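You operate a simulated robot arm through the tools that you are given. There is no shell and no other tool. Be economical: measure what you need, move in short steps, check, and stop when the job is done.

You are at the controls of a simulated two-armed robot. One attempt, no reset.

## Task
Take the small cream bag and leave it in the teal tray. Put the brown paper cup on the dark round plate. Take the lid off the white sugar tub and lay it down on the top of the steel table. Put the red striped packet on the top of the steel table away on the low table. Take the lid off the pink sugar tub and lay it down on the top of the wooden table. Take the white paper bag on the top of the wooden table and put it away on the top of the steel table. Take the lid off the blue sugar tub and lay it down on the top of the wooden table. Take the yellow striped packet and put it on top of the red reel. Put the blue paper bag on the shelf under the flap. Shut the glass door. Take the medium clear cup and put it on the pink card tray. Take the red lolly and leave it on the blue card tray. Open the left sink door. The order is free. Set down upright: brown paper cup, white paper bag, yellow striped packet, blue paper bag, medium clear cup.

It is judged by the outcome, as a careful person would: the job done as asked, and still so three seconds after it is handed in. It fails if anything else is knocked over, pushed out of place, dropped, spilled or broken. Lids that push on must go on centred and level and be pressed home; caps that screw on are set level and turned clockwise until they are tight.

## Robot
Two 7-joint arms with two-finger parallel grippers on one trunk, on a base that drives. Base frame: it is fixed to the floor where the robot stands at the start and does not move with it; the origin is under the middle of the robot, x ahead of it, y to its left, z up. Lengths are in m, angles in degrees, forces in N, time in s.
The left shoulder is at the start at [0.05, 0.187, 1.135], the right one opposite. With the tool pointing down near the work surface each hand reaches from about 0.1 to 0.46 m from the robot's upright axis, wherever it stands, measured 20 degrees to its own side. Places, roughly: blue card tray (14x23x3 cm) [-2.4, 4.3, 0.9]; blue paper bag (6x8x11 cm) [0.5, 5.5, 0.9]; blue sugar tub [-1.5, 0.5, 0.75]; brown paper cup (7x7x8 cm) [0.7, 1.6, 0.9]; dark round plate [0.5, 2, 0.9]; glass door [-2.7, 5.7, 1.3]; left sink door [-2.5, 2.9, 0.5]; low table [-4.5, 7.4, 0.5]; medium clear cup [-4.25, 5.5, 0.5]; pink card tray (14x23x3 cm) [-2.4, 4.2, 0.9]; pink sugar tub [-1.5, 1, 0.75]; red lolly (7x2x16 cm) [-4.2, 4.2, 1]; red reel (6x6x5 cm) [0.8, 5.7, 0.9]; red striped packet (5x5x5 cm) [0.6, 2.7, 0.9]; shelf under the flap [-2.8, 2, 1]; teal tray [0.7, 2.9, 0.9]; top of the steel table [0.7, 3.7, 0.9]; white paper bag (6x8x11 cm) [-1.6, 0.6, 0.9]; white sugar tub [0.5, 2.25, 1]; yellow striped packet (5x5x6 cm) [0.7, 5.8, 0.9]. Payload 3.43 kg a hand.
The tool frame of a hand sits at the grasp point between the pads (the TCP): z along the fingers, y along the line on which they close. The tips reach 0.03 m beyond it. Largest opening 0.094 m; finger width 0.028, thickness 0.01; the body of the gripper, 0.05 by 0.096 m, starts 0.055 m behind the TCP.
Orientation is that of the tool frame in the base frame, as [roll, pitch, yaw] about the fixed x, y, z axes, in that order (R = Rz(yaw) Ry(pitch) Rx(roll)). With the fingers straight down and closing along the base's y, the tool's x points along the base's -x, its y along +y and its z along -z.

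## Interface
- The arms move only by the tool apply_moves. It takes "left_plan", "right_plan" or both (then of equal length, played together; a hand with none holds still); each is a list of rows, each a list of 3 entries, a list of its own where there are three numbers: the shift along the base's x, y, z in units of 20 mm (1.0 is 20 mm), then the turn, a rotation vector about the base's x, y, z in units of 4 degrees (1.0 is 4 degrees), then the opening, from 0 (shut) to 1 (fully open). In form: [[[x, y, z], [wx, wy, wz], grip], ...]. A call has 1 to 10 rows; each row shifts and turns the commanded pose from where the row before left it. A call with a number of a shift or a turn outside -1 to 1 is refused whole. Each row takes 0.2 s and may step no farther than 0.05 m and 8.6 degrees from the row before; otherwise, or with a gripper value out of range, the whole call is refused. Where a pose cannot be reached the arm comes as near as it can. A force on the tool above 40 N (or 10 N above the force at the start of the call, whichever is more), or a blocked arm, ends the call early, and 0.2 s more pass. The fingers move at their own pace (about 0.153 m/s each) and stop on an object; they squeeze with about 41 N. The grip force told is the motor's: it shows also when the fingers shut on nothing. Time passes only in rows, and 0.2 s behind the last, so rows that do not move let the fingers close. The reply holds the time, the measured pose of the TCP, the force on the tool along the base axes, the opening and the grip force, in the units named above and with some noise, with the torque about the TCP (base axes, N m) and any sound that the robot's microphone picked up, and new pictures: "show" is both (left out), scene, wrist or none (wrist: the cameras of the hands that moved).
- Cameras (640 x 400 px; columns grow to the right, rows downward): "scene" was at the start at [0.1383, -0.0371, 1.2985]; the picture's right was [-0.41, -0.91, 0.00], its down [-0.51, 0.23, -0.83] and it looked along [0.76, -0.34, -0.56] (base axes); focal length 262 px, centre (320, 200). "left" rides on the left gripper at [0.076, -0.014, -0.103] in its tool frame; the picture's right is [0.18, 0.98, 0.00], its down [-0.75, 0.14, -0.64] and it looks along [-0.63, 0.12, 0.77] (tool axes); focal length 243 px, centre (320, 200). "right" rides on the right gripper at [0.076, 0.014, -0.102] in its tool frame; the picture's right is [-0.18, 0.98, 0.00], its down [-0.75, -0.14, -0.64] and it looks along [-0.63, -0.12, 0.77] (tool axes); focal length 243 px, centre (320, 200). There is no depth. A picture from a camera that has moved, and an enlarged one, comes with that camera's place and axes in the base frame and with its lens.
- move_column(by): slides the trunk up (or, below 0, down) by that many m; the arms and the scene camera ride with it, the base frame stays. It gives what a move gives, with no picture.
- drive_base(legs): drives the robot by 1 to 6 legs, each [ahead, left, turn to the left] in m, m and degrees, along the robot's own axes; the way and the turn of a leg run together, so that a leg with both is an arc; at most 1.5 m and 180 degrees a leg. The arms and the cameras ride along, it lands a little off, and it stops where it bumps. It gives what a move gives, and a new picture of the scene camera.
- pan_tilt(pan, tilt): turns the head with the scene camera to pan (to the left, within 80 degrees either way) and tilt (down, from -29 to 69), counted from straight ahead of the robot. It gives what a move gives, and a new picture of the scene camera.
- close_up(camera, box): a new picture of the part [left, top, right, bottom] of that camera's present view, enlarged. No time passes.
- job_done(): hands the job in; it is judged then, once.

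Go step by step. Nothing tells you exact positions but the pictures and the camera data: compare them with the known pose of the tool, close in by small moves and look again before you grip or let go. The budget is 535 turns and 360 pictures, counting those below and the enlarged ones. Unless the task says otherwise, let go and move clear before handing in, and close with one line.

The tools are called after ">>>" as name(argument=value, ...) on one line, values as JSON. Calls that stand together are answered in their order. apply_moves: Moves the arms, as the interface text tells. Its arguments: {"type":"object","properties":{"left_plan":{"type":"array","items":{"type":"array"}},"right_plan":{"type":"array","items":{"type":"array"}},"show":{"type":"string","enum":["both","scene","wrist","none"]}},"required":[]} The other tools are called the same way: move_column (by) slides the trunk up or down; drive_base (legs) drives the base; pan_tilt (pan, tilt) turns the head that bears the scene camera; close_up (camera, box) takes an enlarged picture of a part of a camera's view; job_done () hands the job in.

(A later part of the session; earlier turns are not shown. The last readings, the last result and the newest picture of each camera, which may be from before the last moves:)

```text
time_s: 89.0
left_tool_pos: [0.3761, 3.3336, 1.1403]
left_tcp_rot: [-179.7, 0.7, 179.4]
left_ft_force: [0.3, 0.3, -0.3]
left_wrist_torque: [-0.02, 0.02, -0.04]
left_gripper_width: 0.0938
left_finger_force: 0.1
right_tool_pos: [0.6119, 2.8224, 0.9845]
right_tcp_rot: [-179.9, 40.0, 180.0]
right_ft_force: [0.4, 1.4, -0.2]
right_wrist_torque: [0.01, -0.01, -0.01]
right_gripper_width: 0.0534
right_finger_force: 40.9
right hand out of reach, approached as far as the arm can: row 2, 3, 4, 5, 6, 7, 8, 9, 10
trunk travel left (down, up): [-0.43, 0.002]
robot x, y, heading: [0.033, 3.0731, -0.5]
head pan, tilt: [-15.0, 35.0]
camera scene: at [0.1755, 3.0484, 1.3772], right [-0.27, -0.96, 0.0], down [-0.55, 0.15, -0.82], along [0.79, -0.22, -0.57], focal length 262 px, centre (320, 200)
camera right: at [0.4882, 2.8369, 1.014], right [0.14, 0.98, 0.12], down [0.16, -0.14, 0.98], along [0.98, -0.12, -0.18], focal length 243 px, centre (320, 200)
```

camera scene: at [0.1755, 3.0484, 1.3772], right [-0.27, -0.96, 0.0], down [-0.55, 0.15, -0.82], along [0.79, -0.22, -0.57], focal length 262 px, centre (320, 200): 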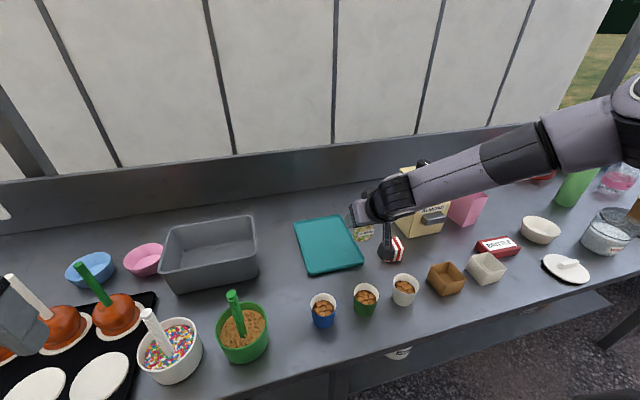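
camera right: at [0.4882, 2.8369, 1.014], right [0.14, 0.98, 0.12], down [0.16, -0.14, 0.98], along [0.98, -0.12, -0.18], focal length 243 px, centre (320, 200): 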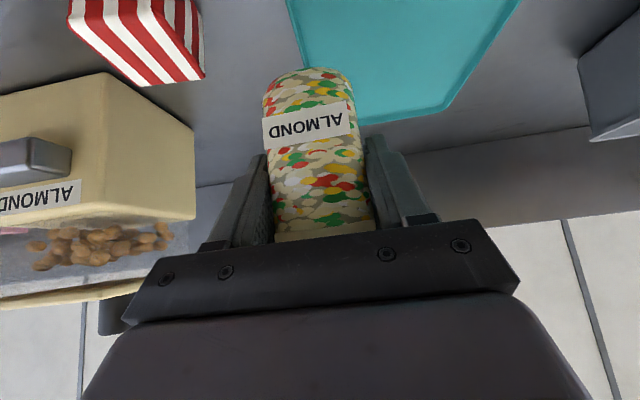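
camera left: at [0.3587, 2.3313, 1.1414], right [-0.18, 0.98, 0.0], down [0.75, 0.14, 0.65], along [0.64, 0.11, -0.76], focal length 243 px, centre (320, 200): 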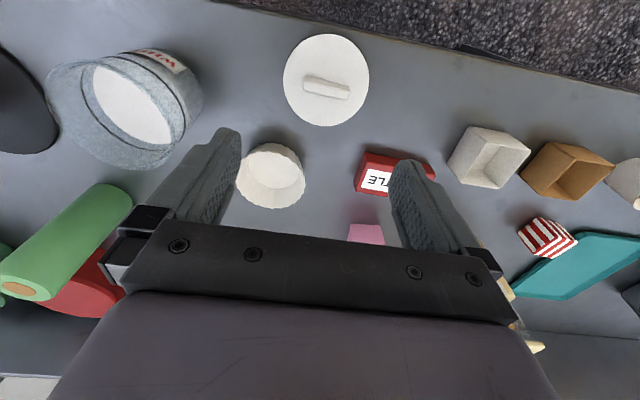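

The inner reach limit again; drive the base left 0.14 so the tray lies further right.

>>> apply_moves(right_plan=[[[-0.5, 0, 1], [0, 0, 0], 0], [[-0.5, 0, 1], [0, 0, 0], 0]], show="none")

>>> drive_base(legs=[[0, 0.16, 0]])

>>> apply_moves(right_plan=[[[0.5, -0.8, 0], [0, 0, 0], 0], [[1, -0.8, 0], [0, 0, 0], 0], [[1, -0.8, -0.5], [0, 0, 0], 0], [[1, -0.8, -0.5], [0, 0, 0], 0], [[0.6, -0.8, -1], [0, 0, 0], 0], [[0, 0, -1], [0, 0, 0], 0]])

```text
time_s: 89.7
left_tool_pos: [0.375, 3.3337, 1.1409]
left_tcp_rot: [-179.7, 0.7, 179.3]
left_ft_force: [0.3, 0.3, -0.5]
left_wrist_torque: [0.05, 0.02, -0.04]
left_gripper_width: 0.0941
left_finger_force: 0.1
right_tool_pos: [0.5932, 2.8231, 1.0255]
right_tcp_rot: [-179.8, 40.0, -180.0]
right_ft_force: [-0.8, 0.2, -1.0]
right_wrist_torque: [-0.03, 0.0, -0.01]
right_gripper_width: 0.0533
right_finger_force: 41.1
trunk travel left (down, up): [-0.43, 0.002]
robot x, y, heading: [0.0318, 3.0696, -0.8]
head pan, tilt: [-15.0, 35.0]
```

```text
time_s: 91.1
left_tool_pos: [0.379, 3.4935, 1.1396]
left_tcp_rot: [-179.9, 0.6, 179.4]
left_ft_force: [-0.5, -0.9, 0.1]
left_wrist_torque: [-0.02, 0.01, -0.01]
left_gripper_width: 0.0939
left_finger_force: 0.1
right_tool_pos: [0.5954, 2.9816, 1.0251]
right_tcp_rot: [-179.7, 40.1, -180.0]
right_ft_force: [0.3, 0.4, -0.4]
right_wrist_torque: [0.01, -0.02, -0.01]
right_gripper_width: 0.0536
right_finger_force: 40.7
trunk travel left (down, up): [-0.43, 0.002]
robot x, y, heading: [0.0353, 3.2334, -0.5]
head pan, tilt: [-15.0, 35.0]
camera scene: at [0.1772, 3.2087, 1.3772], right [-0.27, -0.96, 0.0], down [-0.55, 0.15, -0.82], along [0.79, -0.22, -0.57], focal length 262 px, centre (320, 200)
```

scene: 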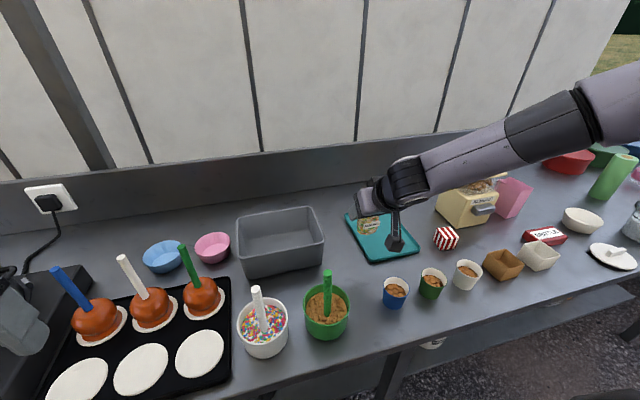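

```text
time_s: 92.5
left_tool_pos: [0.3775, 3.4935, 1.1406]
left_tcp_rot: [-179.8, 0.7, 179.4]
left_ft_force: [0.1, -1.0, -0.3]
left_wrist_torque: [-0.03, 0.0, -0.05]
left_gripper_width: 0.0941
left_finger_force: 0.0
right_tool_pos: [0.6595, 2.8959, 0.9776]
right_tcp_rot: [-179.9, 40.1, -180.0]
right_ft_force: [0.1, -0.7, -0.6]
right_wrist_torque: [0.02, 0.03, 0.03]
right_gripper_width: 0.0533
right_finger_force: 40.4
right hand out of reach, approached as far as the arm can: row 5, 6
trunk travel left (down, up): [-0.43, 0.002]
robot x, y, heading: [0.0348, 3.2308, -0.4]
head pan, tilt: [-15.0, 35.0]
camera scene: at [0.1772, 3.2078, 1.3772], right [-0.27, -0.96, 0.0], down [-0.55, 0.15, -0.82], along [0.79, -0.22, -0.57], focal length 262 px, centre (320, 200)
camera right: at [0.5345, 2.9109, 1.0075], right [0.14, 0.98, 0.12], down [0.16, -0.14, 0.98], along [0.98, -0.12, -0.18], focal length 243 px, centre (320, 200)
```

scene: 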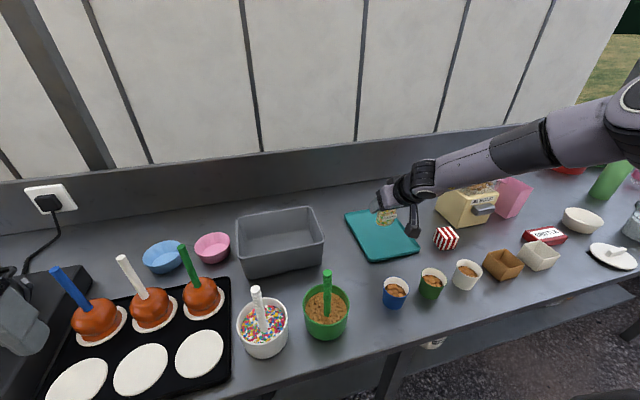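
right: 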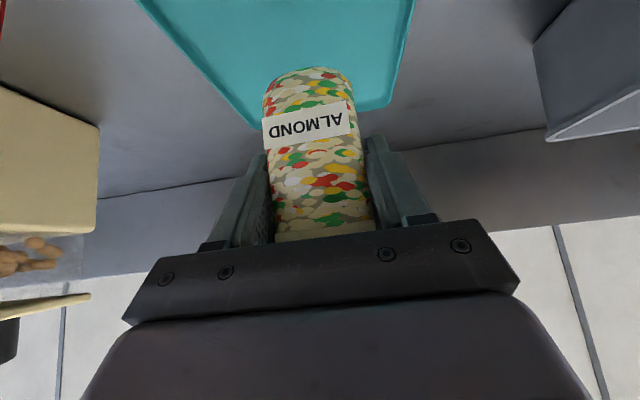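

The bag is over the tray. Try straight down from here.

>>> apply_moves(right_plan=[[[0, -0.2, -0.7], [0, 0, 0], 0], [[0, -0.2, -0.7], [0, 0, 0], 0], [[0, 0, -0.5], [0, 0, 0], 0]], show="none")

```text
time_s: 93.3
left_tool_pos: [0.3777, 3.4927, 1.1414]
left_tcp_rot: [-179.8, 0.7, 179.3]
left_ft_force: [-0.2, -0.7, -0.3]
left_wrist_torque: [0.0, 0.02, 0.03]
left_gripper_width: 0.0943
left_finger_force: 0.1
right_tool_pos: [0.6438, 2.8825, 0.9549]
right_tcp_rot: [-179.8, 40.0, -180.0]
right_ft_force: [-0.2, -0.1, -1.5]
right_wrist_torque: [0.02, 0.01, 0.01]
right_gripper_width: 0.0534
right_finger_force: 41.2
right hand out of reach, approached as far as the arm can: row 1, 2, 3
trunk travel left (down, up): [-0.43, 0.002]
robot x, y, heading: [0.0375, 3.2364, -0.7]
head pan, tilt: [-15.0, 35.0]
```

The raised trunk costs reach. Raise the hand 6 cm, lower the trunk 8 cm, then extend.

>>> apply_moves(right_plan=[[[0, 0, 1], [0, 0, 0], 0], [[0, 0, 1], [0, 0, 0], 0], [[0, 0, 1], [0, 0, 0], 0], [[0, 0, 1], [0, 0, 0], 0]], show="none")

>>> move_column(by=-0.09)

>>> apply_moves(right_plan=[[[0.7, 0.1, 0], [0, 0, 0], 0], [[0.7, 0, 0], [0, 0, 0], 0], [[0, 0, -0.3], [0, 0, 0], 0]], show="wrist")

```text
time_s: 94.3
left_tool_pos: [0.3773, 3.4936, 1.1401]
left_tcp_rot: [-179.8, 0.6, 179.4]
left_ft_force: [0.0, 0.1, 0.6]
left_wrist_torque: [0.04, -0.03, 0.02]
left_gripper_width: 0.094
left_finger_force: 0.1
right_tool_pos: [0.6433, 2.883, 1.0368]
right_tcp_rot: [-179.8, 39.9, 180.0]
right_ft_force: [0.8, -0.1, -0.9]
right_wrist_torque: [-0.02, 0.02, 0.01]
right_gripper_width: 0.0533
right_finger_force: 41.2
trunk travel left (down, up): [-0.43, 0.002]
robot x, y, heading: [0.037, 3.2352, -0.8]
head pan, tilt: [-15.0, 35.0]
```

```text
time_s: 95.5
left_tool_pos: [0.3779, 3.4933, 1.0517]
left_tcp_rot: [-179.8, 0.7, 179.4]
left_ft_force: [0.6, 0.3, 0.4]
left_wrist_torque: [0.0, 0.0, -0.03]
left_gripper_width: 0.0939
left_finger_force: 0.0
right_tool_pos: [0.6436, 2.8822, 0.9445]
right_tcp_rot: [-179.8, 40.0, -180.0]
right_ft_force: [0.4, -0.3, -1.6]
right_wrist_torque: [0.02, 0.0, 0.01]
right_gripper_width: 0.0535
right_finger_force: 40.6
trunk travel left (down, up): [-0.34, 0.092]
robot x, y, heading: [0.0342, 3.2295, -0.8]
head pan, tilt: [-15.0, 35.0]
```

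```text
time_s: 96.3
left_tool_pos: [0.3767, 3.4936, 1.0505]
left_tcp_rot: [-179.9, 0.7, 179.4]
left_ft_force: [-0.2, 0.2, -0.2]
left_wrist_torque: [-0.03, 0.0, 0.02]
left_gripper_width: 0.0941
left_finger_force: 0.0
right_tool_pos: [0.671, 2.8844, 0.9402]
right_tcp_rot: [-179.9, 40.0, -179.8]
right_ft_force: [1.2, 0.4, -1.5]
right_wrist_torque: [0.01, 0.03, 0.01]
right_gripper_width: 0.0531
right_finger_force: 41.0
trunk travel left (down, up): [-0.34, 0.092]
robot x, y, heading: [0.0346, 3.231, -0.6]
head pan, tilt: [-15.0, 35.0]
camera right: at [0.5462, 2.8993, 0.9694], right [0.14, 0.98, 0.12], down [0.17, -0.14, 0.98], along [0.98, -0.12, -0.18], focal length 243 px, centre (320, 200)
```

right: 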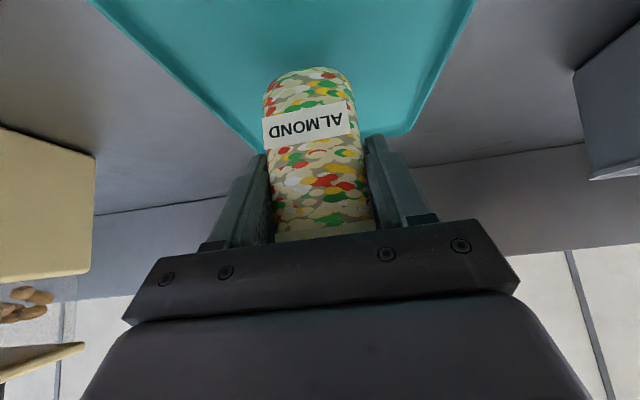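

Good reach now. Lower gently to contact.

>>> apply_moves(right_plan=[[[0, 0, -0.3], [0, 0, 0], 0], [[0, 0, -0.2], [0, 0, 0], 0], [[0, 0, -0.2], [0, 0, 0], 0], [[0, 0, -0.2], [0, 0, 0], 0], [[0, 0, 0], [0, 0, 0], 0]], show="none")

```text
time_s: 97.5
left_tool_pos: [0.3774, 3.4924, 1.0508]
left_tcp_rot: [-179.8, 0.8, 179.5]
left_ft_force: [-0.8, -0.2, 0.5]
left_wrist_torque: [-0.02, 0.02, -0.01]
left_gripper_width: 0.0939
left_finger_force: 0.1
right_tool_pos: [0.6716, 2.8847, 0.9223]
right_tcp_rot: [-179.8, 40.1, 180.0]
right_ft_force: [-0.4, 0.6, -0.3]
right_wrist_torque: [-0.01, 0.0, -0.03]
right_gripper_width: 0.0533
right_finger_force: 40.9
trunk travel left (down, up): [-0.34, 0.092]
robot x, y, heading: [0.0349, 3.2325, -0.3]
head pan, tilt: [-15.0, 35.0]
```

>>> apply_moves(right_plan=[[[0, 0, -0.15], [0, 0, 0], 0], [[0, 0, -0.15], [0, 0, 0], 0], [[0, 0, -0.15], [0, 0, 0], 0]], show="none")

>>> apply_moves(right_plan=[[[0, 0, -0.12], [0, 0, 0], 0], [[0, 0, 0], [0, 0, 0], 0]], show="wrist")

```text
time_s: 98.3
left_tool_pos: [0.3754, 3.495, 1.052]
left_tcp_rot: [-179.8, 0.9, 179.3]
left_ft_force: [0.2, 0.6, -0.2]
left_wrist_torque: [0.01, 0.03, -0.01]
left_gripper_width: 0.094
left_finger_force: 0.0
right_tool_pos: [0.6714, 2.8848, 0.9206]
right_tcp_rot: [-179.8, 40.8, 179.9]
right_ft_force: [-5.3, -3.7, 29.3]
right_wrist_torque: [0.1, 0.61, 0.03]
right_gripper_width: 0.0535
right_finger_force: 41.2
trunk travel left (down, up): [-0.34, 0.092]
robot x, y, heading: [0.0312, 3.2335, -0.8]
head pan, tilt: [-15.0, 35.0]
```

```text
time_s: 98.9
left_tool_pos: [0.3757, 3.4947, 1.0521]
left_tcp_rot: [-179.8, 0.9, 179.3]
left_ft_force: [0.2, -0.5, -0.4]
left_wrist_torque: [0.01, -0.03, -0.03]
left_gripper_width: 0.0939
left_finger_force: 0.1
right_tool_pos: [0.6727, 2.8834, 0.9189]
right_tcp_rot: [-179.7, 40.9, 180.0]
right_ft_force: [-1.5, -4.7, 33.9]
right_wrist_torque: [0.14, 0.43, 0.08]
right_gripper_width: 0.0531
right_finger_force: 41.3
trunk travel left (down, up): [-0.34, 0.092]
robot x, y, heading: [0.033, 3.2341, -0.5]
head pan, tilt: [-15.0, 35.0]
camera right: at [0.5471, 2.8997, 0.947], right [0.14, 0.98, 0.12], down [0.15, -0.14, 0.98], along [0.98, -0.12, -0.17], focal length 243 px, centre (320, 200)
```

right: 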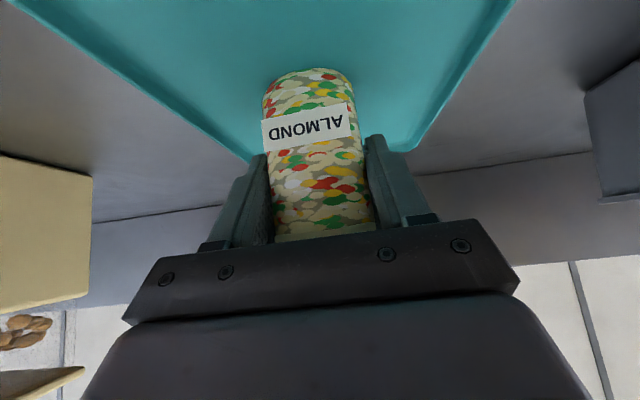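

Pressing; relieve, release, and retreat.

>>> apply_moves(right_plan=[[[0, 0, 0.4], [0, 0, 0], 0], [[0, 0, 0], [0, 0, 0], 0.75], [[0, 0, 0], [0, 0, 0], 1], [[0, 0, 0], [0, 0, 0], 1], [[-0.64, 0, 0.77], [0, 0, 0], 1], [[-0.64, 0, 0.77], [0, 0, 0], 1], [[-0.64, 0, 0.77], [0, 0, 0], 1], [[-0.64, 0, 0.77], [0, 0, 0], 1], [[-0.64, 0, 0.77], [0, 0, 0], 1], [[-0.64, 0, 0.77], [0, 0, 0], 1]])

```text
time_s: 101.1
left_tool_pos: [0.3773, 3.4927, 1.0518]
left_tcp_rot: [-179.9, 0.7, 179.5]
left_ft_force: [0.3, -0.1, 0.6]
left_wrist_torque: [0.03, -0.05, -0.02]
left_gripper_width: 0.0941
left_finger_force: 0.1
right_tool_pos: [0.5947, 2.8846, 1.0117]
right_tcp_rot: [-179.9, 40.0, 180.0]
right_ft_force: [0.3, 0.3, -1.0]
right_wrist_torque: [-0.04, 0.04, -0.01]
right_gripper_width: 0.0942
right_finger_force: 0.0
trunk travel left (down, up): [-0.34, 0.092]
robot x, y, heading: [0.0334, 3.2363, -0.6]
head pan, tilt: [-15.0, 35.0]
camera scene: at [0.1768, 3.2079, 1.2872], right [-0.27, -0.96, 0.0], down [-0.55, 0.15, -0.82], along [0.79, -0.22, -0.57], focal length 262 px, centre (320, 200)
camera right: at [0.4691, 2.899, 1.0402], right [0.14, 0.98, 0.12], down [0.16, -0.14, 0.98], along [0.98, -0.12, -0.18], focal length 243 px, centre (320, 200)
```

scene: 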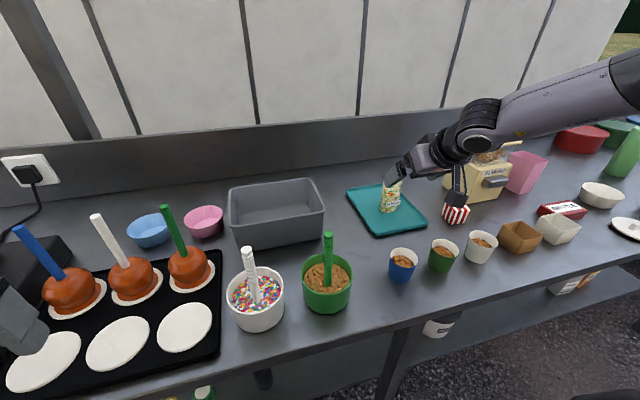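
right: 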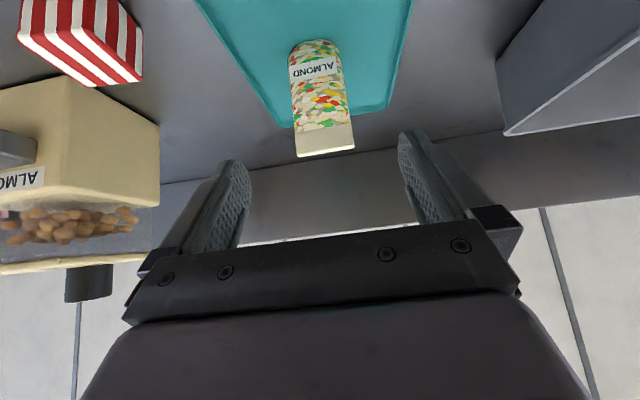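

Bag is upright in the teal tray. Next the red striped packet at about (0.587, 2.73): raise the right hand and drive right 0.15.

>>> apply_moves(right_plan=[[[-0.5, 0, 1], [0, 0.5, 0], 1], [[-0.5, 0, 1], [0, 0.5, 0], 1], [[-0.5, 0, 1], [0, 0.5, 0], 1], [[-0.5, 0, 1], [0, 0.5, 0], 1], [[-0.5, 0, 0], [0, 0.5, 0], 1]], show="none")

>>> drive_base(legs=[[0, -0.15, 0]])

>>> close_up(camera="right", box=[0, 0, 640, 400])

```text
time_s: 102.3
left_tool_pos: [0.3783, 3.493, 1.0492]
left_tcp_rot: [-179.9, 0.6, 179.3]
left_ft_force: [0.7, 0.0, 0.8]
left_wrist_torque: [-0.06, -0.01, 0.0]
left_gripper_width: 0.0939
left_finger_force: 0.1
right_tool_pos: [0.5441, 2.8848, 1.0903]
right_tcp_rot: [-179.8, 30.0, -179.9]
right_ft_force: [0.2, -0.9, -0.5]
right_wrist_torque: [0.01, -0.01, 0.01]
right_gripper_width: 0.094
right_finger_force: 0.1
trunk travel left (down, up): [-0.34, 0.092]
robot x, y, heading: [0.0329, 3.2357, -0.8]
head pan, tilt: [-15.0, 35.0]
```

```text
time_s: 103.7
left_tool_pos: [0.3753, 3.3428, 1.0519]
left_tcp_rot: [-179.8, 0.7, 179.3]
left_ft_force: [-0.6, 0.2, 0.6]
left_wrist_torque: [0.04, 0.0, 0.0]
left_gripper_width: 0.0941
left_finger_force: 0.2
right_tool_pos: [0.5436, 2.7336, 1.092]
right_tcp_rot: [-179.9, 30.0, 180.0]
right_ft_force: [-0.3, -0.2, -0.3]
right_wrist_torque: [0.02, 0.02, 0.0]
right_gripper_width: 0.094
right_finger_force: 0.1
trunk travel left (down, up): [-0.34, 0.092]
robot x, y, heading: [0.036, 3.0836, -0.6]
head pan, tilt: [-15.0, 35.0]
camera scene: at [0.1755, 3.0575, 1.2872], right [-0.27, -0.96, 0.0], down [-0.55, 0.15, -0.82], along [0.79, -0.22, -0.57], focal length 262 px, centre (320, 200)
```

scene: 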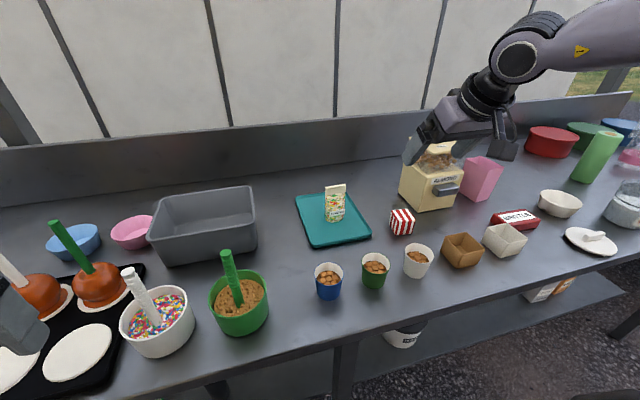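

```text
1.00 times, centred on (320, 200) of right
camera zoom: at [0.4247, 2.7492, 1.1411], right [0.16, 0.98, 0.09], down [0.33, -0.14, 0.93], along [0.93, -0.12, -0.35], focal length 243 px, centre (320, 200)
```

zoom: 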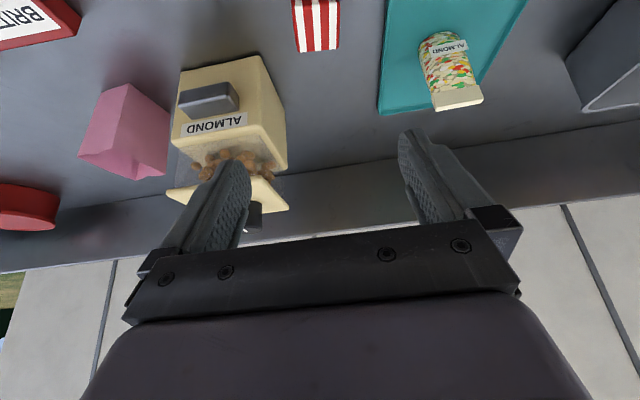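

>>> apply_moves(right_plan=[[[-0.5, 0, -1], [0, 0, 0], 1], [[-0.5, -0.2, -1], [0, 0, 0], 1], [[-0.5, -0.2, -1], [0, 0, 0], 1], [[0, 0, -1], [0, 0, 0], 1], [[0, 0, -1], [0, 0, 0], 1]], show="wrist")

```text
time_s: 104.9
left_tool_pos: [0.3747, 3.343, 1.0509]
left_tcp_rot: [-179.8, 0.8, 179.5]
left_ft_force: [-0.8, 0.5, 0.0]
left_wrist_torque: [0.02, -0.02, 0.03]
left_gripper_width: 0.0941
left_finger_force: 0.0
right_tool_pos: [0.513, 2.7265, 0.991]
right_tcp_rot: [-179.8, 30.0, 180.0]
right_ft_force: [-0.1, 0.0, 0.9]
right_wrist_torque: [0.01, 0.01, 0.02]
right_gripper_width: 0.0941
right_finger_force: 0.1
trunk travel left (down, up): [-0.34, 0.092]
robot x, y, heading: [0.0299, 3.0864, -0.2]
head pan, tilt: [-15.0, 35.0]
camera right: at [0.3955, 2.7415, 1.0416], right [0.16, 0.98, 0.09], down [0.33, -0.14, 0.93], along [0.93, -0.12, -0.35], focal length 243 px, centre (320, 200)
```

right: 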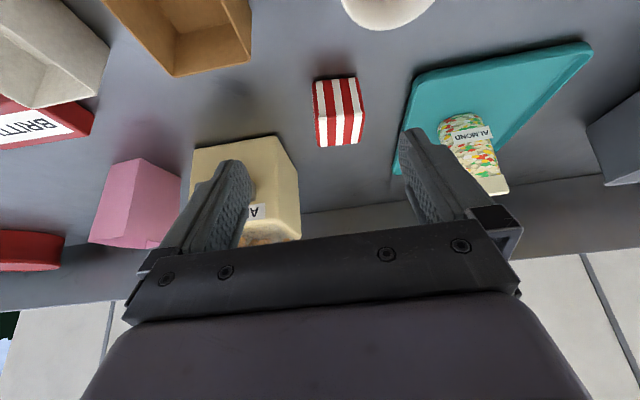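

Packet is roughly axis-aligned, centred at about (0.602, 2.742). To keep the camera clear of the white cup I reduce the tilt to 15°.

>>> apply_moves(right_plan=[[[1, 0.2, 0.3], [0, 0.95, 0], 0.8], [[1, 0.2, 0], [0, 0.95, 0], 0.8], [[1, 0.2, 0], [0, 0.95, 0], 0.8], [[1, 0.2, 0], [0, 0.9, 0], 0.8]], show="wrist")

```text
time_s: 105.9
left_tool_pos: [0.3762, 3.3446, 1.0511]
left_tcp_rot: [-179.8, 0.6, 179.5]
left_ft_force: [-0.4, 0.3, -0.3]
left_wrist_torque: [0.01, 0.01, -0.01]
left_gripper_width: 0.0939
left_finger_force: 0.1
right_tool_pos: [0.593, 2.7436, 0.9944]
right_tcp_rot: [-179.8, 15.0, -179.9]
right_ft_force: [0.4, -0.4, 0.5]
right_wrist_torque: [0.03, 0.04, -0.01]
right_gripper_width: 0.0752
right_finger_force: 0.1
trunk travel left (down, up): [-0.34, 0.092]
robot x, y, heading: [0.0329, 3.0862, -0.6]
head pan, tilt: [-15.0, 35.0]
camera right: at [0.4923, 2.7586, 1.0751], right [0.18, 0.98, 0.04], down [0.56, -0.14, 0.81], along [0.81, -0.12, -0.58], focal length 243 px, centre (320, 200)
```

right: 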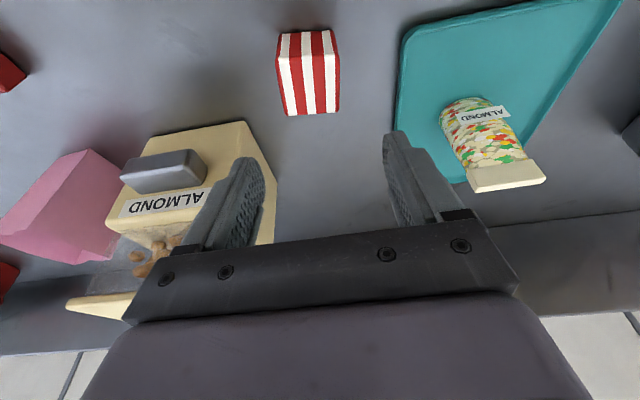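

Top face centre ≈(0.591, 2.741). Descend.

>>> apply_moves(right_plan=[[[0, -0.1, -1], [0, 0, 0], 0.8], [[0, 0, -1], [0, 0, 0], 0.8], [[0, 0, -1], [0, 0, 0], 0.8], [[0, 0, -1], [0, 0, 0], 0.8], [[0, 0, -1], [0, 0, 0], 0.8]], show="wrist")

```text
time_s: 107.1
left_tool_pos: [0.3754, 3.3438, 1.051]
left_tcp_rot: [-179.8, 0.7, 179.4]
left_ft_force: [0.0, -0.2, -0.1]
left_wrist_torque: [-0.01, -0.02, 0.0]
left_gripper_width: 0.0939
left_finger_force: 0.0
right_tool_pos: [0.5933, 2.7399, 0.8961]
right_tcp_rot: [-179.9, 14.8, -180.0]
right_ft_force: [0.0, 0.5, 0.3]
right_wrist_torque: [-0.01, 0.04, 0.02]
right_gripper_width: 0.0755
right_finger_force: 0.1
trunk travel left (down, up): [-0.34, 0.092]
robot x, y, heading: [0.0344, 3.0808, -0.5]
head pan, tilt: [-15.0, 35.0]
camera right: at [0.4921, 2.7558, 0.9755], right [0.18, 0.98, 0.04], down [0.56, -0.14, 0.82], along [0.81, -0.12, -0.58], focal length 243 px, centre (320, 200)
```

right: 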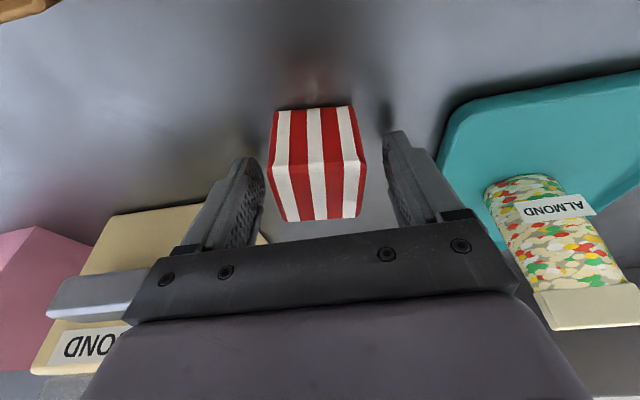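

>>> apply_moves(right_plan=[[[0, -0.05, -0.5], [0, 0, 0], 0.8], [[0, 0, 0], [0, 0, 0], 0.3], [[0, 0, 0], [0, 0, 0], 0.3], [[0, 0, 0], [0, 0, 0], 0.3], [[0, 0, 0.5], [0, 0, 0], 0.3], [[0, 0, 1], [0, 0, 0], 0.3], [[0, 0, 1], [0, 0, 0], 0.3]], show="wrist")

```text
time_s: 108.7
left_tool_pos: [0.3756, 3.3437, 1.0508]
left_tcp_rot: [-179.8, 0.7, 179.3]
left_ft_force: [-0.1, 0.1, -0.6]
left_wrist_torque: [0.0, 0.01, -0.01]
left_gripper_width: 0.0943
left_finger_force: 0.1
right_tool_pos: [0.5926, 2.7395, 0.9357]
right_tcp_rot: [-179.8, 14.8, -179.9]
right_ft_force: [0.0, 0.8, -0.9]
right_wrist_torque: [0.02, -0.03, 0.0]
right_gripper_width: 0.0493
right_finger_force: 40.9
trunk travel left (down, up): [-0.34, 0.092]
robot x, y, heading: [0.0337, 3.0827, -0.7]
head pan, tilt: [-15.0, 35.0]
camera right: at [0.4914, 2.7543, 1.0153], right [0.18, 0.98, 0.04], down [0.56, -0.14, 0.81], along [0.81, -0.12, -0.58], focal length 243 px, centre (320, 200)
```

right: 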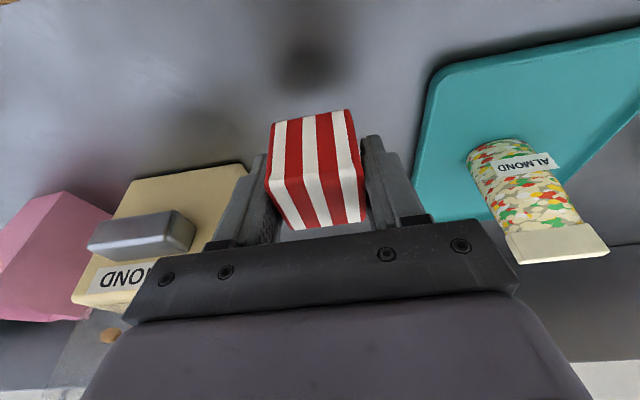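

Packet held (49 mm). Raise, retract, back off, and drive left along the table toward y≈5.5.

>>> apply_moves(right_plan=[[[-0.3, 0, 1], [0, 0, 0], 0.3], [[-0.5, 0, 1], [0, 0, 0], 0.3], [[-1, 0, 1], [0, 0, 0], 0.3], [[-1, 0, 1], [0, 0, 0], 0.3], [[-1, 0, 1], [0, 0, 0], 0.3], [[-1, 0, 1], [0, 0, 0], 0.3], [[-1, 0, 1], [0, 0, 0], 0.3], [[-1, 0, 1], [0, 0, 0], 0.3]], show="none")

>>> pan_tilt(pan=25, tilt=30)

>>> drive_base(legs=[[-0.28, 0, 0], [0, 1.1, 0], [0, 1.0, 0]])

```text
time_s: 110.5
left_tool_pos: [0.3772, 3.3433, 1.0511]
left_tcp_rot: [-179.8, 0.8, 179.4]
left_ft_force: [-0.1, -0.2, 0.0]
left_wrist_torque: [0.02, 0.0, 0.01]
left_gripper_width: 0.0939
left_finger_force: 0.0
right_tool_pos: [0.4558, 2.7402, 1.0958]
right_tcp_rot: [-179.9, 15.0, -180.0]
right_ft_force: [-0.5, -0.7, 0.3]
right_wrist_torque: [-0.01, -0.01, -0.01]
right_gripper_width: 0.0492
right_finger_force: 41.3
trunk travel left (down, up): [-0.34, 0.092]
robot x, y, heading: [0.0323, 3.0836, -0.4]
head pan, tilt: [-15.0, 35.0]
```

```text
time_s: 111.6
left_tool_pos: [0.3764, 3.3443, 1.0515]
left_tcp_rot: [-179.9, 0.7, 179.5]
left_ft_force: [-0.5, 0.2, -0.2]
left_wrist_torque: [0.04, 0.02, -0.01]
left_gripper_width: 0.0939
left_finger_force: 0.2
right_tool_pos: [0.4567, 2.7405, 1.0964]
right_tcp_rot: [-179.9, 15.0, -180.0]
right_ft_force: [-0.1, 0.2, -1.2]
right_wrist_torque: [0.0, -0.03, 0.01]
right_gripper_width: 0.0496
right_finger_force: 40.8
trunk travel left (down, up): [-0.34, 0.092]
robot x, y, heading: [0.0314, 3.0831, -0.5]
head pan, tilt: [25.0, 30.0]
camera scene: at [0.1731, 3.1192, 1.295], right [0.41, -0.91, 0.0], down [-0.46, -0.21, -0.87], along [0.79, 0.36, -0.5], focal length 262 px, centre (320, 200)
```

scene: 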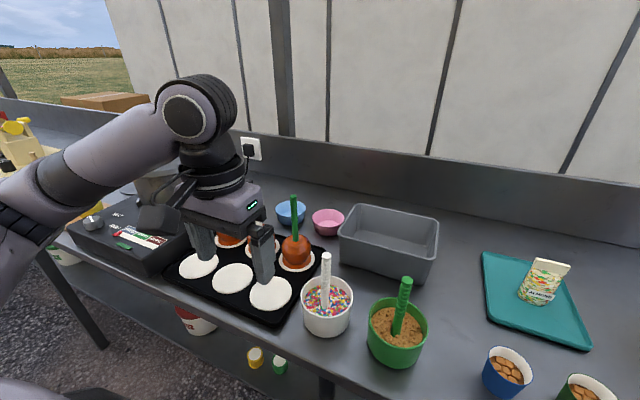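

```text
time_s: 123.5
left_tool_pos: [0.1257, 5.4401, 1.0514]
left_tcp_rot: [-179.9, 0.7, 179.0]
left_ft_force: [-0.3, -0.3, -0.6]
left_wrist_torque: [-0.01, -0.01, 0.02]
left_gripper_width: 0.0939
left_finger_force: 0.0
right_tool_pos: [0.2002, 4.8356, 1.0962]
right_tcp_rot: [-179.8, 15.0, 179.6]
right_ft_force: [-1.1, 0.4, 0.0]
right_wrist_torque: [-0.01, -0.02, -0.01]
right_gripper_width: 0.0494
right_finger_force: 41.2
trunk travel left (down, up): [-0.34, 0.092]
robot x, y, heading: [-0.2211, 5.1795, -0.9]
head pan, tilt: [25.0, 30.0]
camera scene: at [-0.08, 5.2172, 1.295], right [0.41, -0.91, 0.0], down [-0.46, -0.2, -0.87], along [0.79, 0.35, -0.5], focal length 262 px, centre (320, 200)
```

scene: 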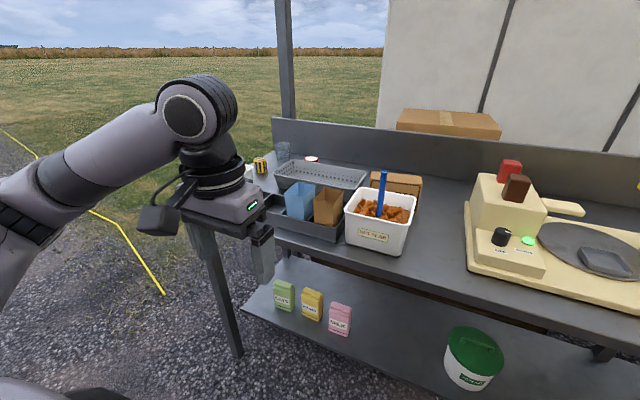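

I'm near the end of the table; zoom in on that area.

>>> close_up(camera="scene", box=[230, 120, 430, 260])

```text
2.86 times, centred on (330, 190) of scene
camera zoom: at [-0.08, 5.2172, 1.295], right [0.41, -0.91, 0.0], down [-0.46, -0.2, -0.87], along [0.79, 0.35, -0.5], focal length 748 px, centre (291, 229)
```

zoom: 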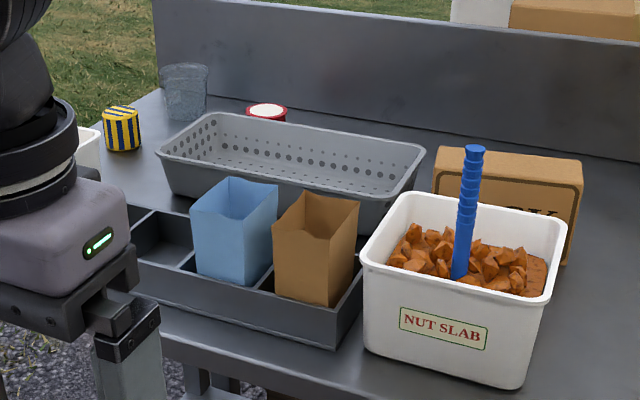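

The reel lies deep behind the basket (x≈0.85), so approaching from the table's end (y≈5.93) is better. Look left at the ground there.

>>> pan_tilt(pan=65, tilt=25)

```text
time_s: 124.6
left_tool_pos: [0.1255, 5.4397, 1.0497]
left_tcp_rot: [-179.9, 0.6, 179.0]
left_ft_force: [0.8, -0.4, 0.3]
left_wrist_torque: [-0.01, 0.04, -0.02]
left_gripper_width: 0.094
left_finger_force: 0.0
right_tool_pos: [0.2, 4.8355, 1.0963]
right_tcp_rot: [-179.8, 14.9, 179.7]
right_ft_force: [0.7, -0.1, -0.5]
right_wrist_torque: [0.01, -0.03, -0.02]
right_gripper_width: 0.0493
right_finger_force: 41.2
trunk travel left (down, up): [-0.34, 0.092]
robot x, y, heading: [-0.2196, 5.1785, -1.0]
head pan, tilt: [65.0, 25.0]
camera scene: at [-0.1221, 5.263, 1.303], right [0.9, -0.44, 0.0], down [-0.19, -0.38, -0.91], along [0.4, 0.81, -0.42], focal length 262 px, centre (320, 200)
```

scene: 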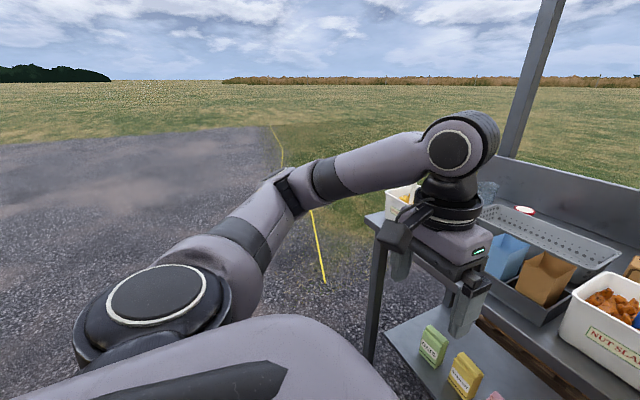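

The ground beyond the end is free. I'll drive around to the end of the table, facing -y, at about (0.62, 6.3).

>>> drive_base(legs=[[0, 1.12, 0], [0, 0, -89]])

>>> pan_tilt(pan=40, tilt=40)

```text
time_s: 134.1
left_tool_pos: [0.0594, 5.9542, 1.0509]
left_tcp_rot: [-179.9, 0.7, 90.0]
left_ft_force: [-0.2, 0.1, 0.4]
left_wrist_torque: [0.04, 0.01, -0.02]
left_gripper_width: 0.0941
left_finger_force: 0.0
right_tool_pos: [-0.5419, 5.8662, 1.0972]
right_tcp_rot: [-179.7, 14.9, 90.7]
right_ft_force: [0.8, -0.1, -1.1]
right_wrist_torque: [0.02, 0.04, 0.0]
right_gripper_width: 0.0493
right_finger_force: 41.0
trunk travel left (down, up): [-0.34, 0.092]
robot x, y, heading: [-0.2101, 6.2962, -90.3]
head pan, tilt: [65.0, 25.0]
camera scene: at [-0.1212, 6.1953, 1.303], right [-0.42, -0.91, 0.0], down [-0.38, 0.18, -0.91], along [0.82, -0.38, -0.42], focal length 262 px, centre (320, 200)
```

scene: 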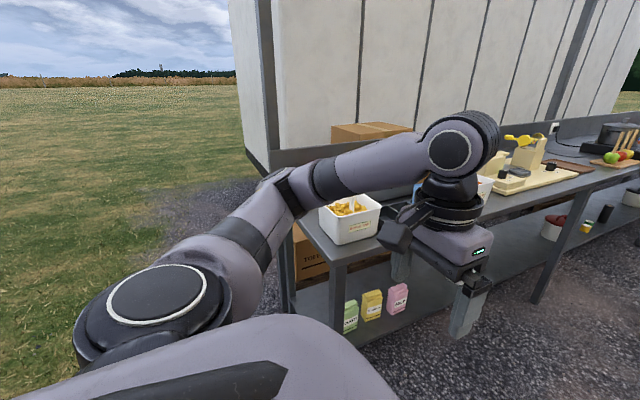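

```text
time_s: 135.0
left_tool_pos: [0.0593, 5.955, 1.05]
left_tcp_rot: [-180.0, 0.7, 90.2]
left_ft_force: [0.8, -0.1, -0.5]
left_wrist_torque: [0.05, 0.0, 0.01]
left_gripper_width: 0.094
left_finger_force: 0.1
right_tool_pos: [-0.5427, 5.8659, 1.0962]
right_tcp_rot: [-179.7, 15.0, 90.7]
right_ft_force: [1.3, 0.0, -0.4]
right_wrist_torque: [0.02, -0.02, 0.01]
right_gripper_width: 0.0493
right_finger_force: 41.2
trunk travel left (down, up): [-0.34, 0.092]
robot x, y, heading: [-0.2038, 6.2955, -89.8]
head pan, tilt: [40.0, 40.0]
camera scene: at [-0.1499, 6.1691, 1.2797], right [-0.76, -0.64, 0.0], down [-0.41, 0.49, -0.77], along [0.49, -0.59, -0.64], focal length 262 px, centre (320, 200)
```

scene: 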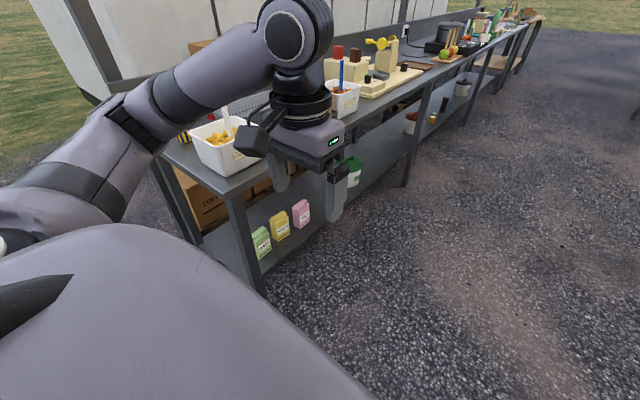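

Raise the left hand first (there's a utensil in the bin at the table end), then drive left.

>>> apply_moves(left_plan=[[[0, 0, 1], [0, 0, 0], 1], [[0, 0, 1], [0, 0, 0], 1], [[0, 0, 1], [0, 0, 0], 1], [[0, 0, 1], [0, 0, 0], 1], [[0, 0, 1], [0, 0, 0], 1], [[0, 0, 1], [0, 0, 0], 1]], show="none")

>>> drive_base(legs=[[0, 0.82, 0]])

>>> pan_tilt(pan=0, tilt=45)

```text
time_s: 136.4
left_tool_pos: [0.0611, 5.9551, 1.1711]
left_tcp_rot: [-180.0, 0.7, 90.0]
left_ft_force: [0.2, 0.7, 0.0]
left_wrist_torque: [-0.01, 0.01, -0.04]
left_gripper_width: 0.0939
left_finger_force: 0.1
right_tool_pos: [-0.5433, 5.8667, 1.0963]
right_tcp_rot: [-179.8, 14.9, 90.6]
right_ft_force: [-0.5, -0.6, -0.8]
right_wrist_torque: [0.01, 0.03, -0.01]
right_gripper_width: 0.0494
right_finger_force: 40.9
trunk travel left (down, up): [-0.34, 0.092]
robot x, y, heading: [-0.2062, 6.2935, -89.9]
head pan, tilt: [40.0, 40.0]
```

```text
time_s: 140.8
left_tool_pos: [0.8816, 5.947, 1.1704]
left_tcp_rot: [-179.8, 0.7, 89.5]
left_ft_force: [-0.9, -1.1, -0.2]
left_wrist_torque: [0.02, 0.0, -0.01]
left_gripper_width: 0.0942
left_finger_force: 0.0
right_tool_pos: [0.2775, 5.8661, 1.0969]
right_tcp_rot: [-179.7, 15.0, 90.0]
right_ft_force: [0.8, 0.0, -0.4]
right_wrist_torque: [-0.04, 0.03, 0.0]
right_gripper_width: 0.0494
right_finger_force: 41.2
trunk travel left (down, up): [-0.34, 0.092]
robot x, y, heading: [0.6175, 6.2895, -90.7]
head pan, tilt: [40.0, 40.0]
camera scene: at [0.6725, 6.1647, 1.2796], right [-0.77, -0.64, 0.0], down [-0.41, 0.5, -0.77], along [0.49, -0.59, -0.64], focal length 262 px, centre (320, 200)
```

scene: 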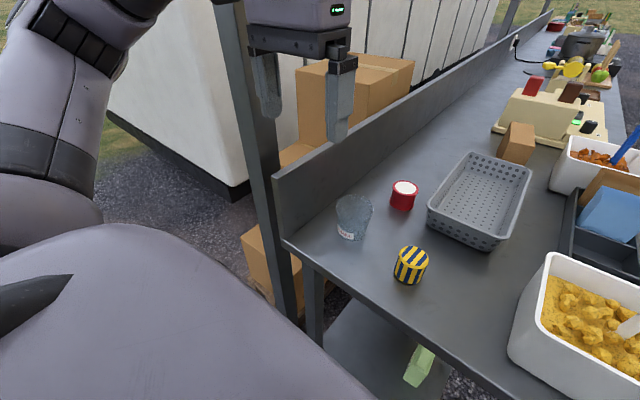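

```text
time_s: 141.8
left_tool_pos: [0.8809, 5.9467, 1.1706]
left_tcp_rot: [-179.9, 0.6, 89.4]
left_ft_force: [-0.6, 0.4, 0.8]
left_wrist_torque: [-0.05, 0.01, 0.01]
left_gripper_width: 0.0939
left_finger_force: 0.1
right_tool_pos: [0.2761, 5.8675, 1.0958]
right_tcp_rot: [-179.8, 15.0, 90.0]
right_ft_force: [0.6, -0.5, -0.6]
right_wrist_torque: [0.02, -0.02, -0.01]
right_gripper_width: 0.0495
right_finger_force: 41.1
trunk travel left (down, up): [-0.34, 0.092]
robot x, y, heading: [0.6185, 6.2893, -90.6]
head pan, tilt: [0.0, 45.0]
camera scene: at [0.6175, 6.1491, 1.2724], right [-1.0, 0.01, 0.0], down [0.01, 0.71, -0.71], along [-0.01, -0.71, -0.71], focal length 262 px, centre (320, 200)
```

scene: 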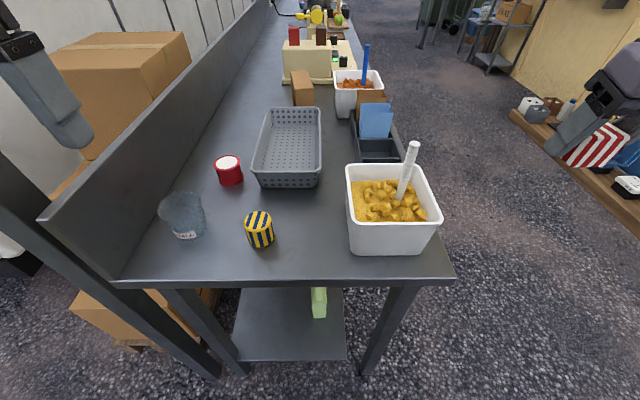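

Yellow packet at ≈(0.73, 5.832), reel centre ≈(0.825, 5.663) top ≈0.90. Bring the left hand over the yellow packet with ~30° forward tilt.

>>> apply_moves(left_plan=[[[-1, 0, 0], [-1, 0, 0], 1], [[-1, 0, 0], [-1, 0, 0], 1], [[-1, 0, 0], [-1, 0, 0], 1], [[-1, 0, 0], [-1, 0, 0], 1], [[-1, -0.5, -0.5], [-1, 0, 0], 1], [[-1, -0.5, -0.5], [-1, 0, 0], 1], [[-1, -0.5, -0.5], [-1, 0, 0], 1], [[-0.5, -0.5, -1], [-0.5, 0, 0], 1], [[0, -0.5, -1], [0, 0, 0], 1], [[0, 0, -1], [0, 0, 0], 1]])

```text
time_s: 144.1
left_tool_pos: [0.7292, 5.897, 1.08]
left_tcp_rot: [179.8, 30.8, 89.2]
left_ft_force: [-1.7, -0.2, 0.0]
left_wrist_torque: [0.02, -0.01, -0.03]
left_gripper_width: 0.0942
left_finger_force: 0.1
right_tool_pos: [0.2762, 5.8667, 1.0966]
right_tcp_rot: [-179.8, 15.0, 90.0]
right_ft_force: [-0.6, 0.3, -0.7]
right_wrist_torque: [-0.03, 0.0, -0.02]
right_gripper_width: 0.0493
right_finger_force: 40.9
trunk travel left (down, up): [-0.34, 0.092]
robot x, y, heading: [0.6169, 6.2916, -90.6]
head pan, tilt: [0.0, 45.0]
camera scene: at [0.6175, 6.149, 1.2724], right [-1.0, 0.01, 0.0], down [0.01, 0.71, -0.71], along [-0.01, -0.71, -0.71], focal length 262 px, centre (320, 200)
camera left: at [0.7171, 6.0159, 1.1289], right [0.98, 0.15, -0.09], down [0.14, -0.32, 0.94], along [0.11, -0.94, -0.34], focal length 243 px, centre (320, 200)
```

scene: 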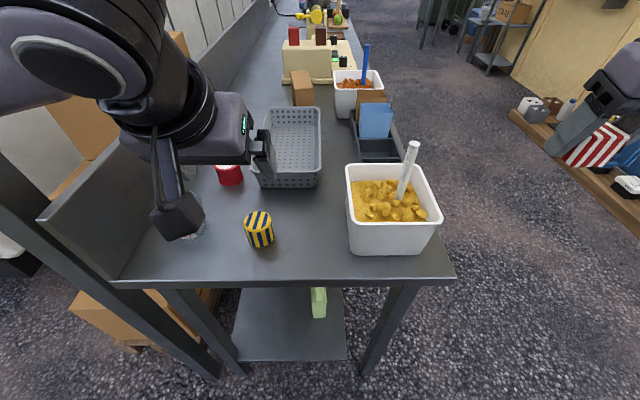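
left: 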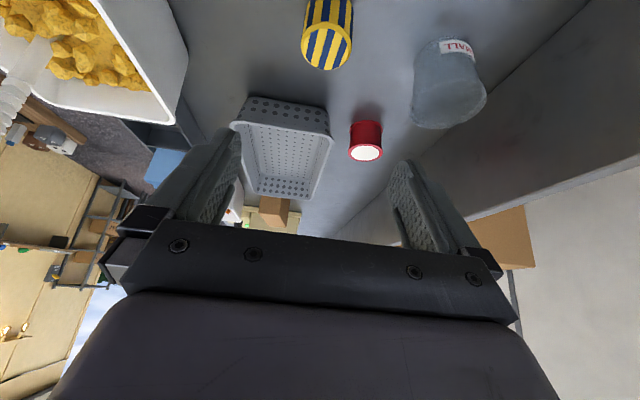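

>>> apply_moves(left_plan=[[[0.1, -0.33, -0.95], [0, 0, 0], 1], [[0, -0.33, -0.95], [0, 0, 0], 1], [[0, -0.33, -0.95], [0, 0, 0], 1], [[0, -0.33, -0.95], [0, 0, 0], 1], [[0, -0.33, -0.95], [0, 0, 0], 1], [[0, -0.33, -0.95], [0, 0, 0], 1], [[0, -0.33, -0.95], [0, 0, 0], 1], [[0, -0.33, -0.95], [0, 0, 0], 1], [[0, -0.33, -0.95], [0, 0, 0], 1], [[0, -0.33, -0.95], [0, 0, 0], 1]], show="wrist")

```text
time_s: 146.2
left_tool_pos: [0.7307, 5.8326, 0.8923]
left_tcp_rot: [180.0, 31.0, 89.3]
left_ft_force: [3.0, 8.3, 14.0]
left_wrist_torque: [0.21, 0.48, -0.46]
left_gripper_width: 0.093
left_finger_force: 0.2
right_tool_pos: [0.277, 5.8686, 1.0975]
right_tcp_rot: [-179.8, 15.0, 90.1]
right_ft_force: [-0.1, 0.4, -0.8]
right_wrist_torque: [-0.01, 0.01, 0.02]
right_gripper_width: 0.0491
right_finger_force: 41.0
trunk travel left (down, up): [-0.34, 0.092]
robot x, y, heading: [0.6188, 6.289, -90.6]
head pan, tilt: [0.0, 45.0]
camera left: at [0.7195, 5.9508, 0.9405], right [0.98, 0.15, -0.09], down [0.14, -0.32, 0.94], along [0.11, -0.94, -0.33], focal length 243 px, centre (320, 200)
```

left: 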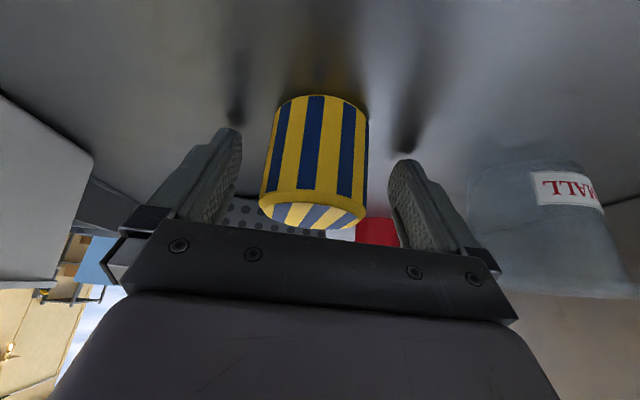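

Slight contact (tips probably brush the table). Raise 6 mm and close.

>>> apply_moves(left_plan=[[[0, 0, 0.35], [0, 0, 0], 1], [[0, 0, 0], [0, 0, 0], 0.45], [[0, 0, 0], [0, 0, 0], 0.45], [[0, 0, 0], [0, 0, 0], 0.45]], show="none")

```text
time_s: 147.2
left_tool_pos: [0.7337, 5.8321, 0.8964]
left_tcp_rot: [179.9, 30.5, 89.3]
left_ft_force: [0.0, 0.9, -0.2]
left_wrist_torque: [0.01, 0.05, 0.02]
left_gripper_width: 0.0524
left_finger_force: 40.7
right_tool_pos: [0.2758, 5.8656, 1.0959]
right_tcp_rot: [-179.8, 15.1, 89.9]
right_ft_force: [-0.5, -0.2, -1.1]
right_wrist_torque: [0.02, -0.01, 0.0]
right_gripper_width: 0.0494
right_finger_force: 41.0
trunk travel left (down, up): [-0.34, 0.092]
robot x, y, heading: [0.6215, 6.2886, -90.8]
head pan, tilt: [0.0, 45.0]
```

Gripped. Lift and move part way toward the reel, then re-measure.

>>> apply_moves(left_plan=[[[0, 0, 1], [0, 0, 0], 0.45], [[0, 0, 1], [0, 0, 0], 0.45], [[0, 0, 1], [0, 0, 0], 0.45], [[0, 0, 1], [0, 0, 0], 0.45], [[0, 0, 1], [0, 0, 0], 0.45], [[0, 0, 1], [0, 0, 0], 0.45], [[0.8, -0.5, 0], [0, 0, 0], 0.45], [[1, -0.5, 0], [0, 0, 0], 0.45], [[1, -0.5, 0], [0, 0, 0], 0.45], [[1, -0.5, 0], [0, 0, 0], 0.45]])

```text
time_s: 149.4
left_tool_pos: [0.8082, 5.7924, 1.0166]
left_tcp_rot: [179.8, 30.6, 89.3]
left_ft_force: [-0.5, 1.2, 0.0]
left_wrist_torque: [0.02, 0.01, 0.01]
left_gripper_width: 0.0523
left_finger_force: 40.7
right_tool_pos: [0.2772, 5.8662, 1.0962]
right_tcp_rot: [-179.8, 15.0, 90.2]
right_ft_force: [-0.3, 0.3, -1.3]
right_wrist_torque: [-0.02, 0.01, -0.01]
right_gripper_width: 0.0493
right_finger_force: 41.3
trunk travel left (down, up): [-0.34, 0.092]
robot x, y, heading: [0.622, 6.2885, -90.6]
head pan, tilt: [0.0, 45.0]
camera scene: at [0.6177, 6.149, 1.2724], right [-1.0, 0.01, 0.0], down [0.01, 0.71, -0.71], along [-0.01, -0.71, -0.71], focal length 262 px, centre (320, 200)
camera left: at [0.796, 5.9096, 1.0655], right [0.98, 0.15, -0.09], down [0.14, -0.32, 0.94], along [0.11, -0.93, -0.34], focal length 243 px, centre (320, 200)
```

scene: 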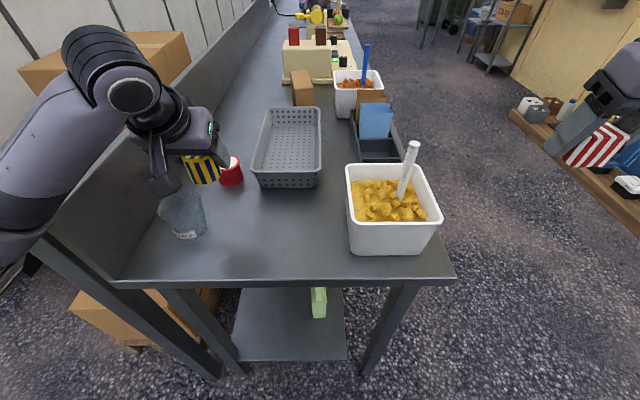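
left: 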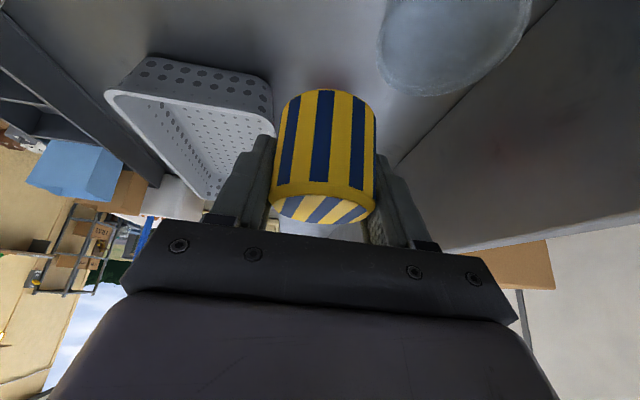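

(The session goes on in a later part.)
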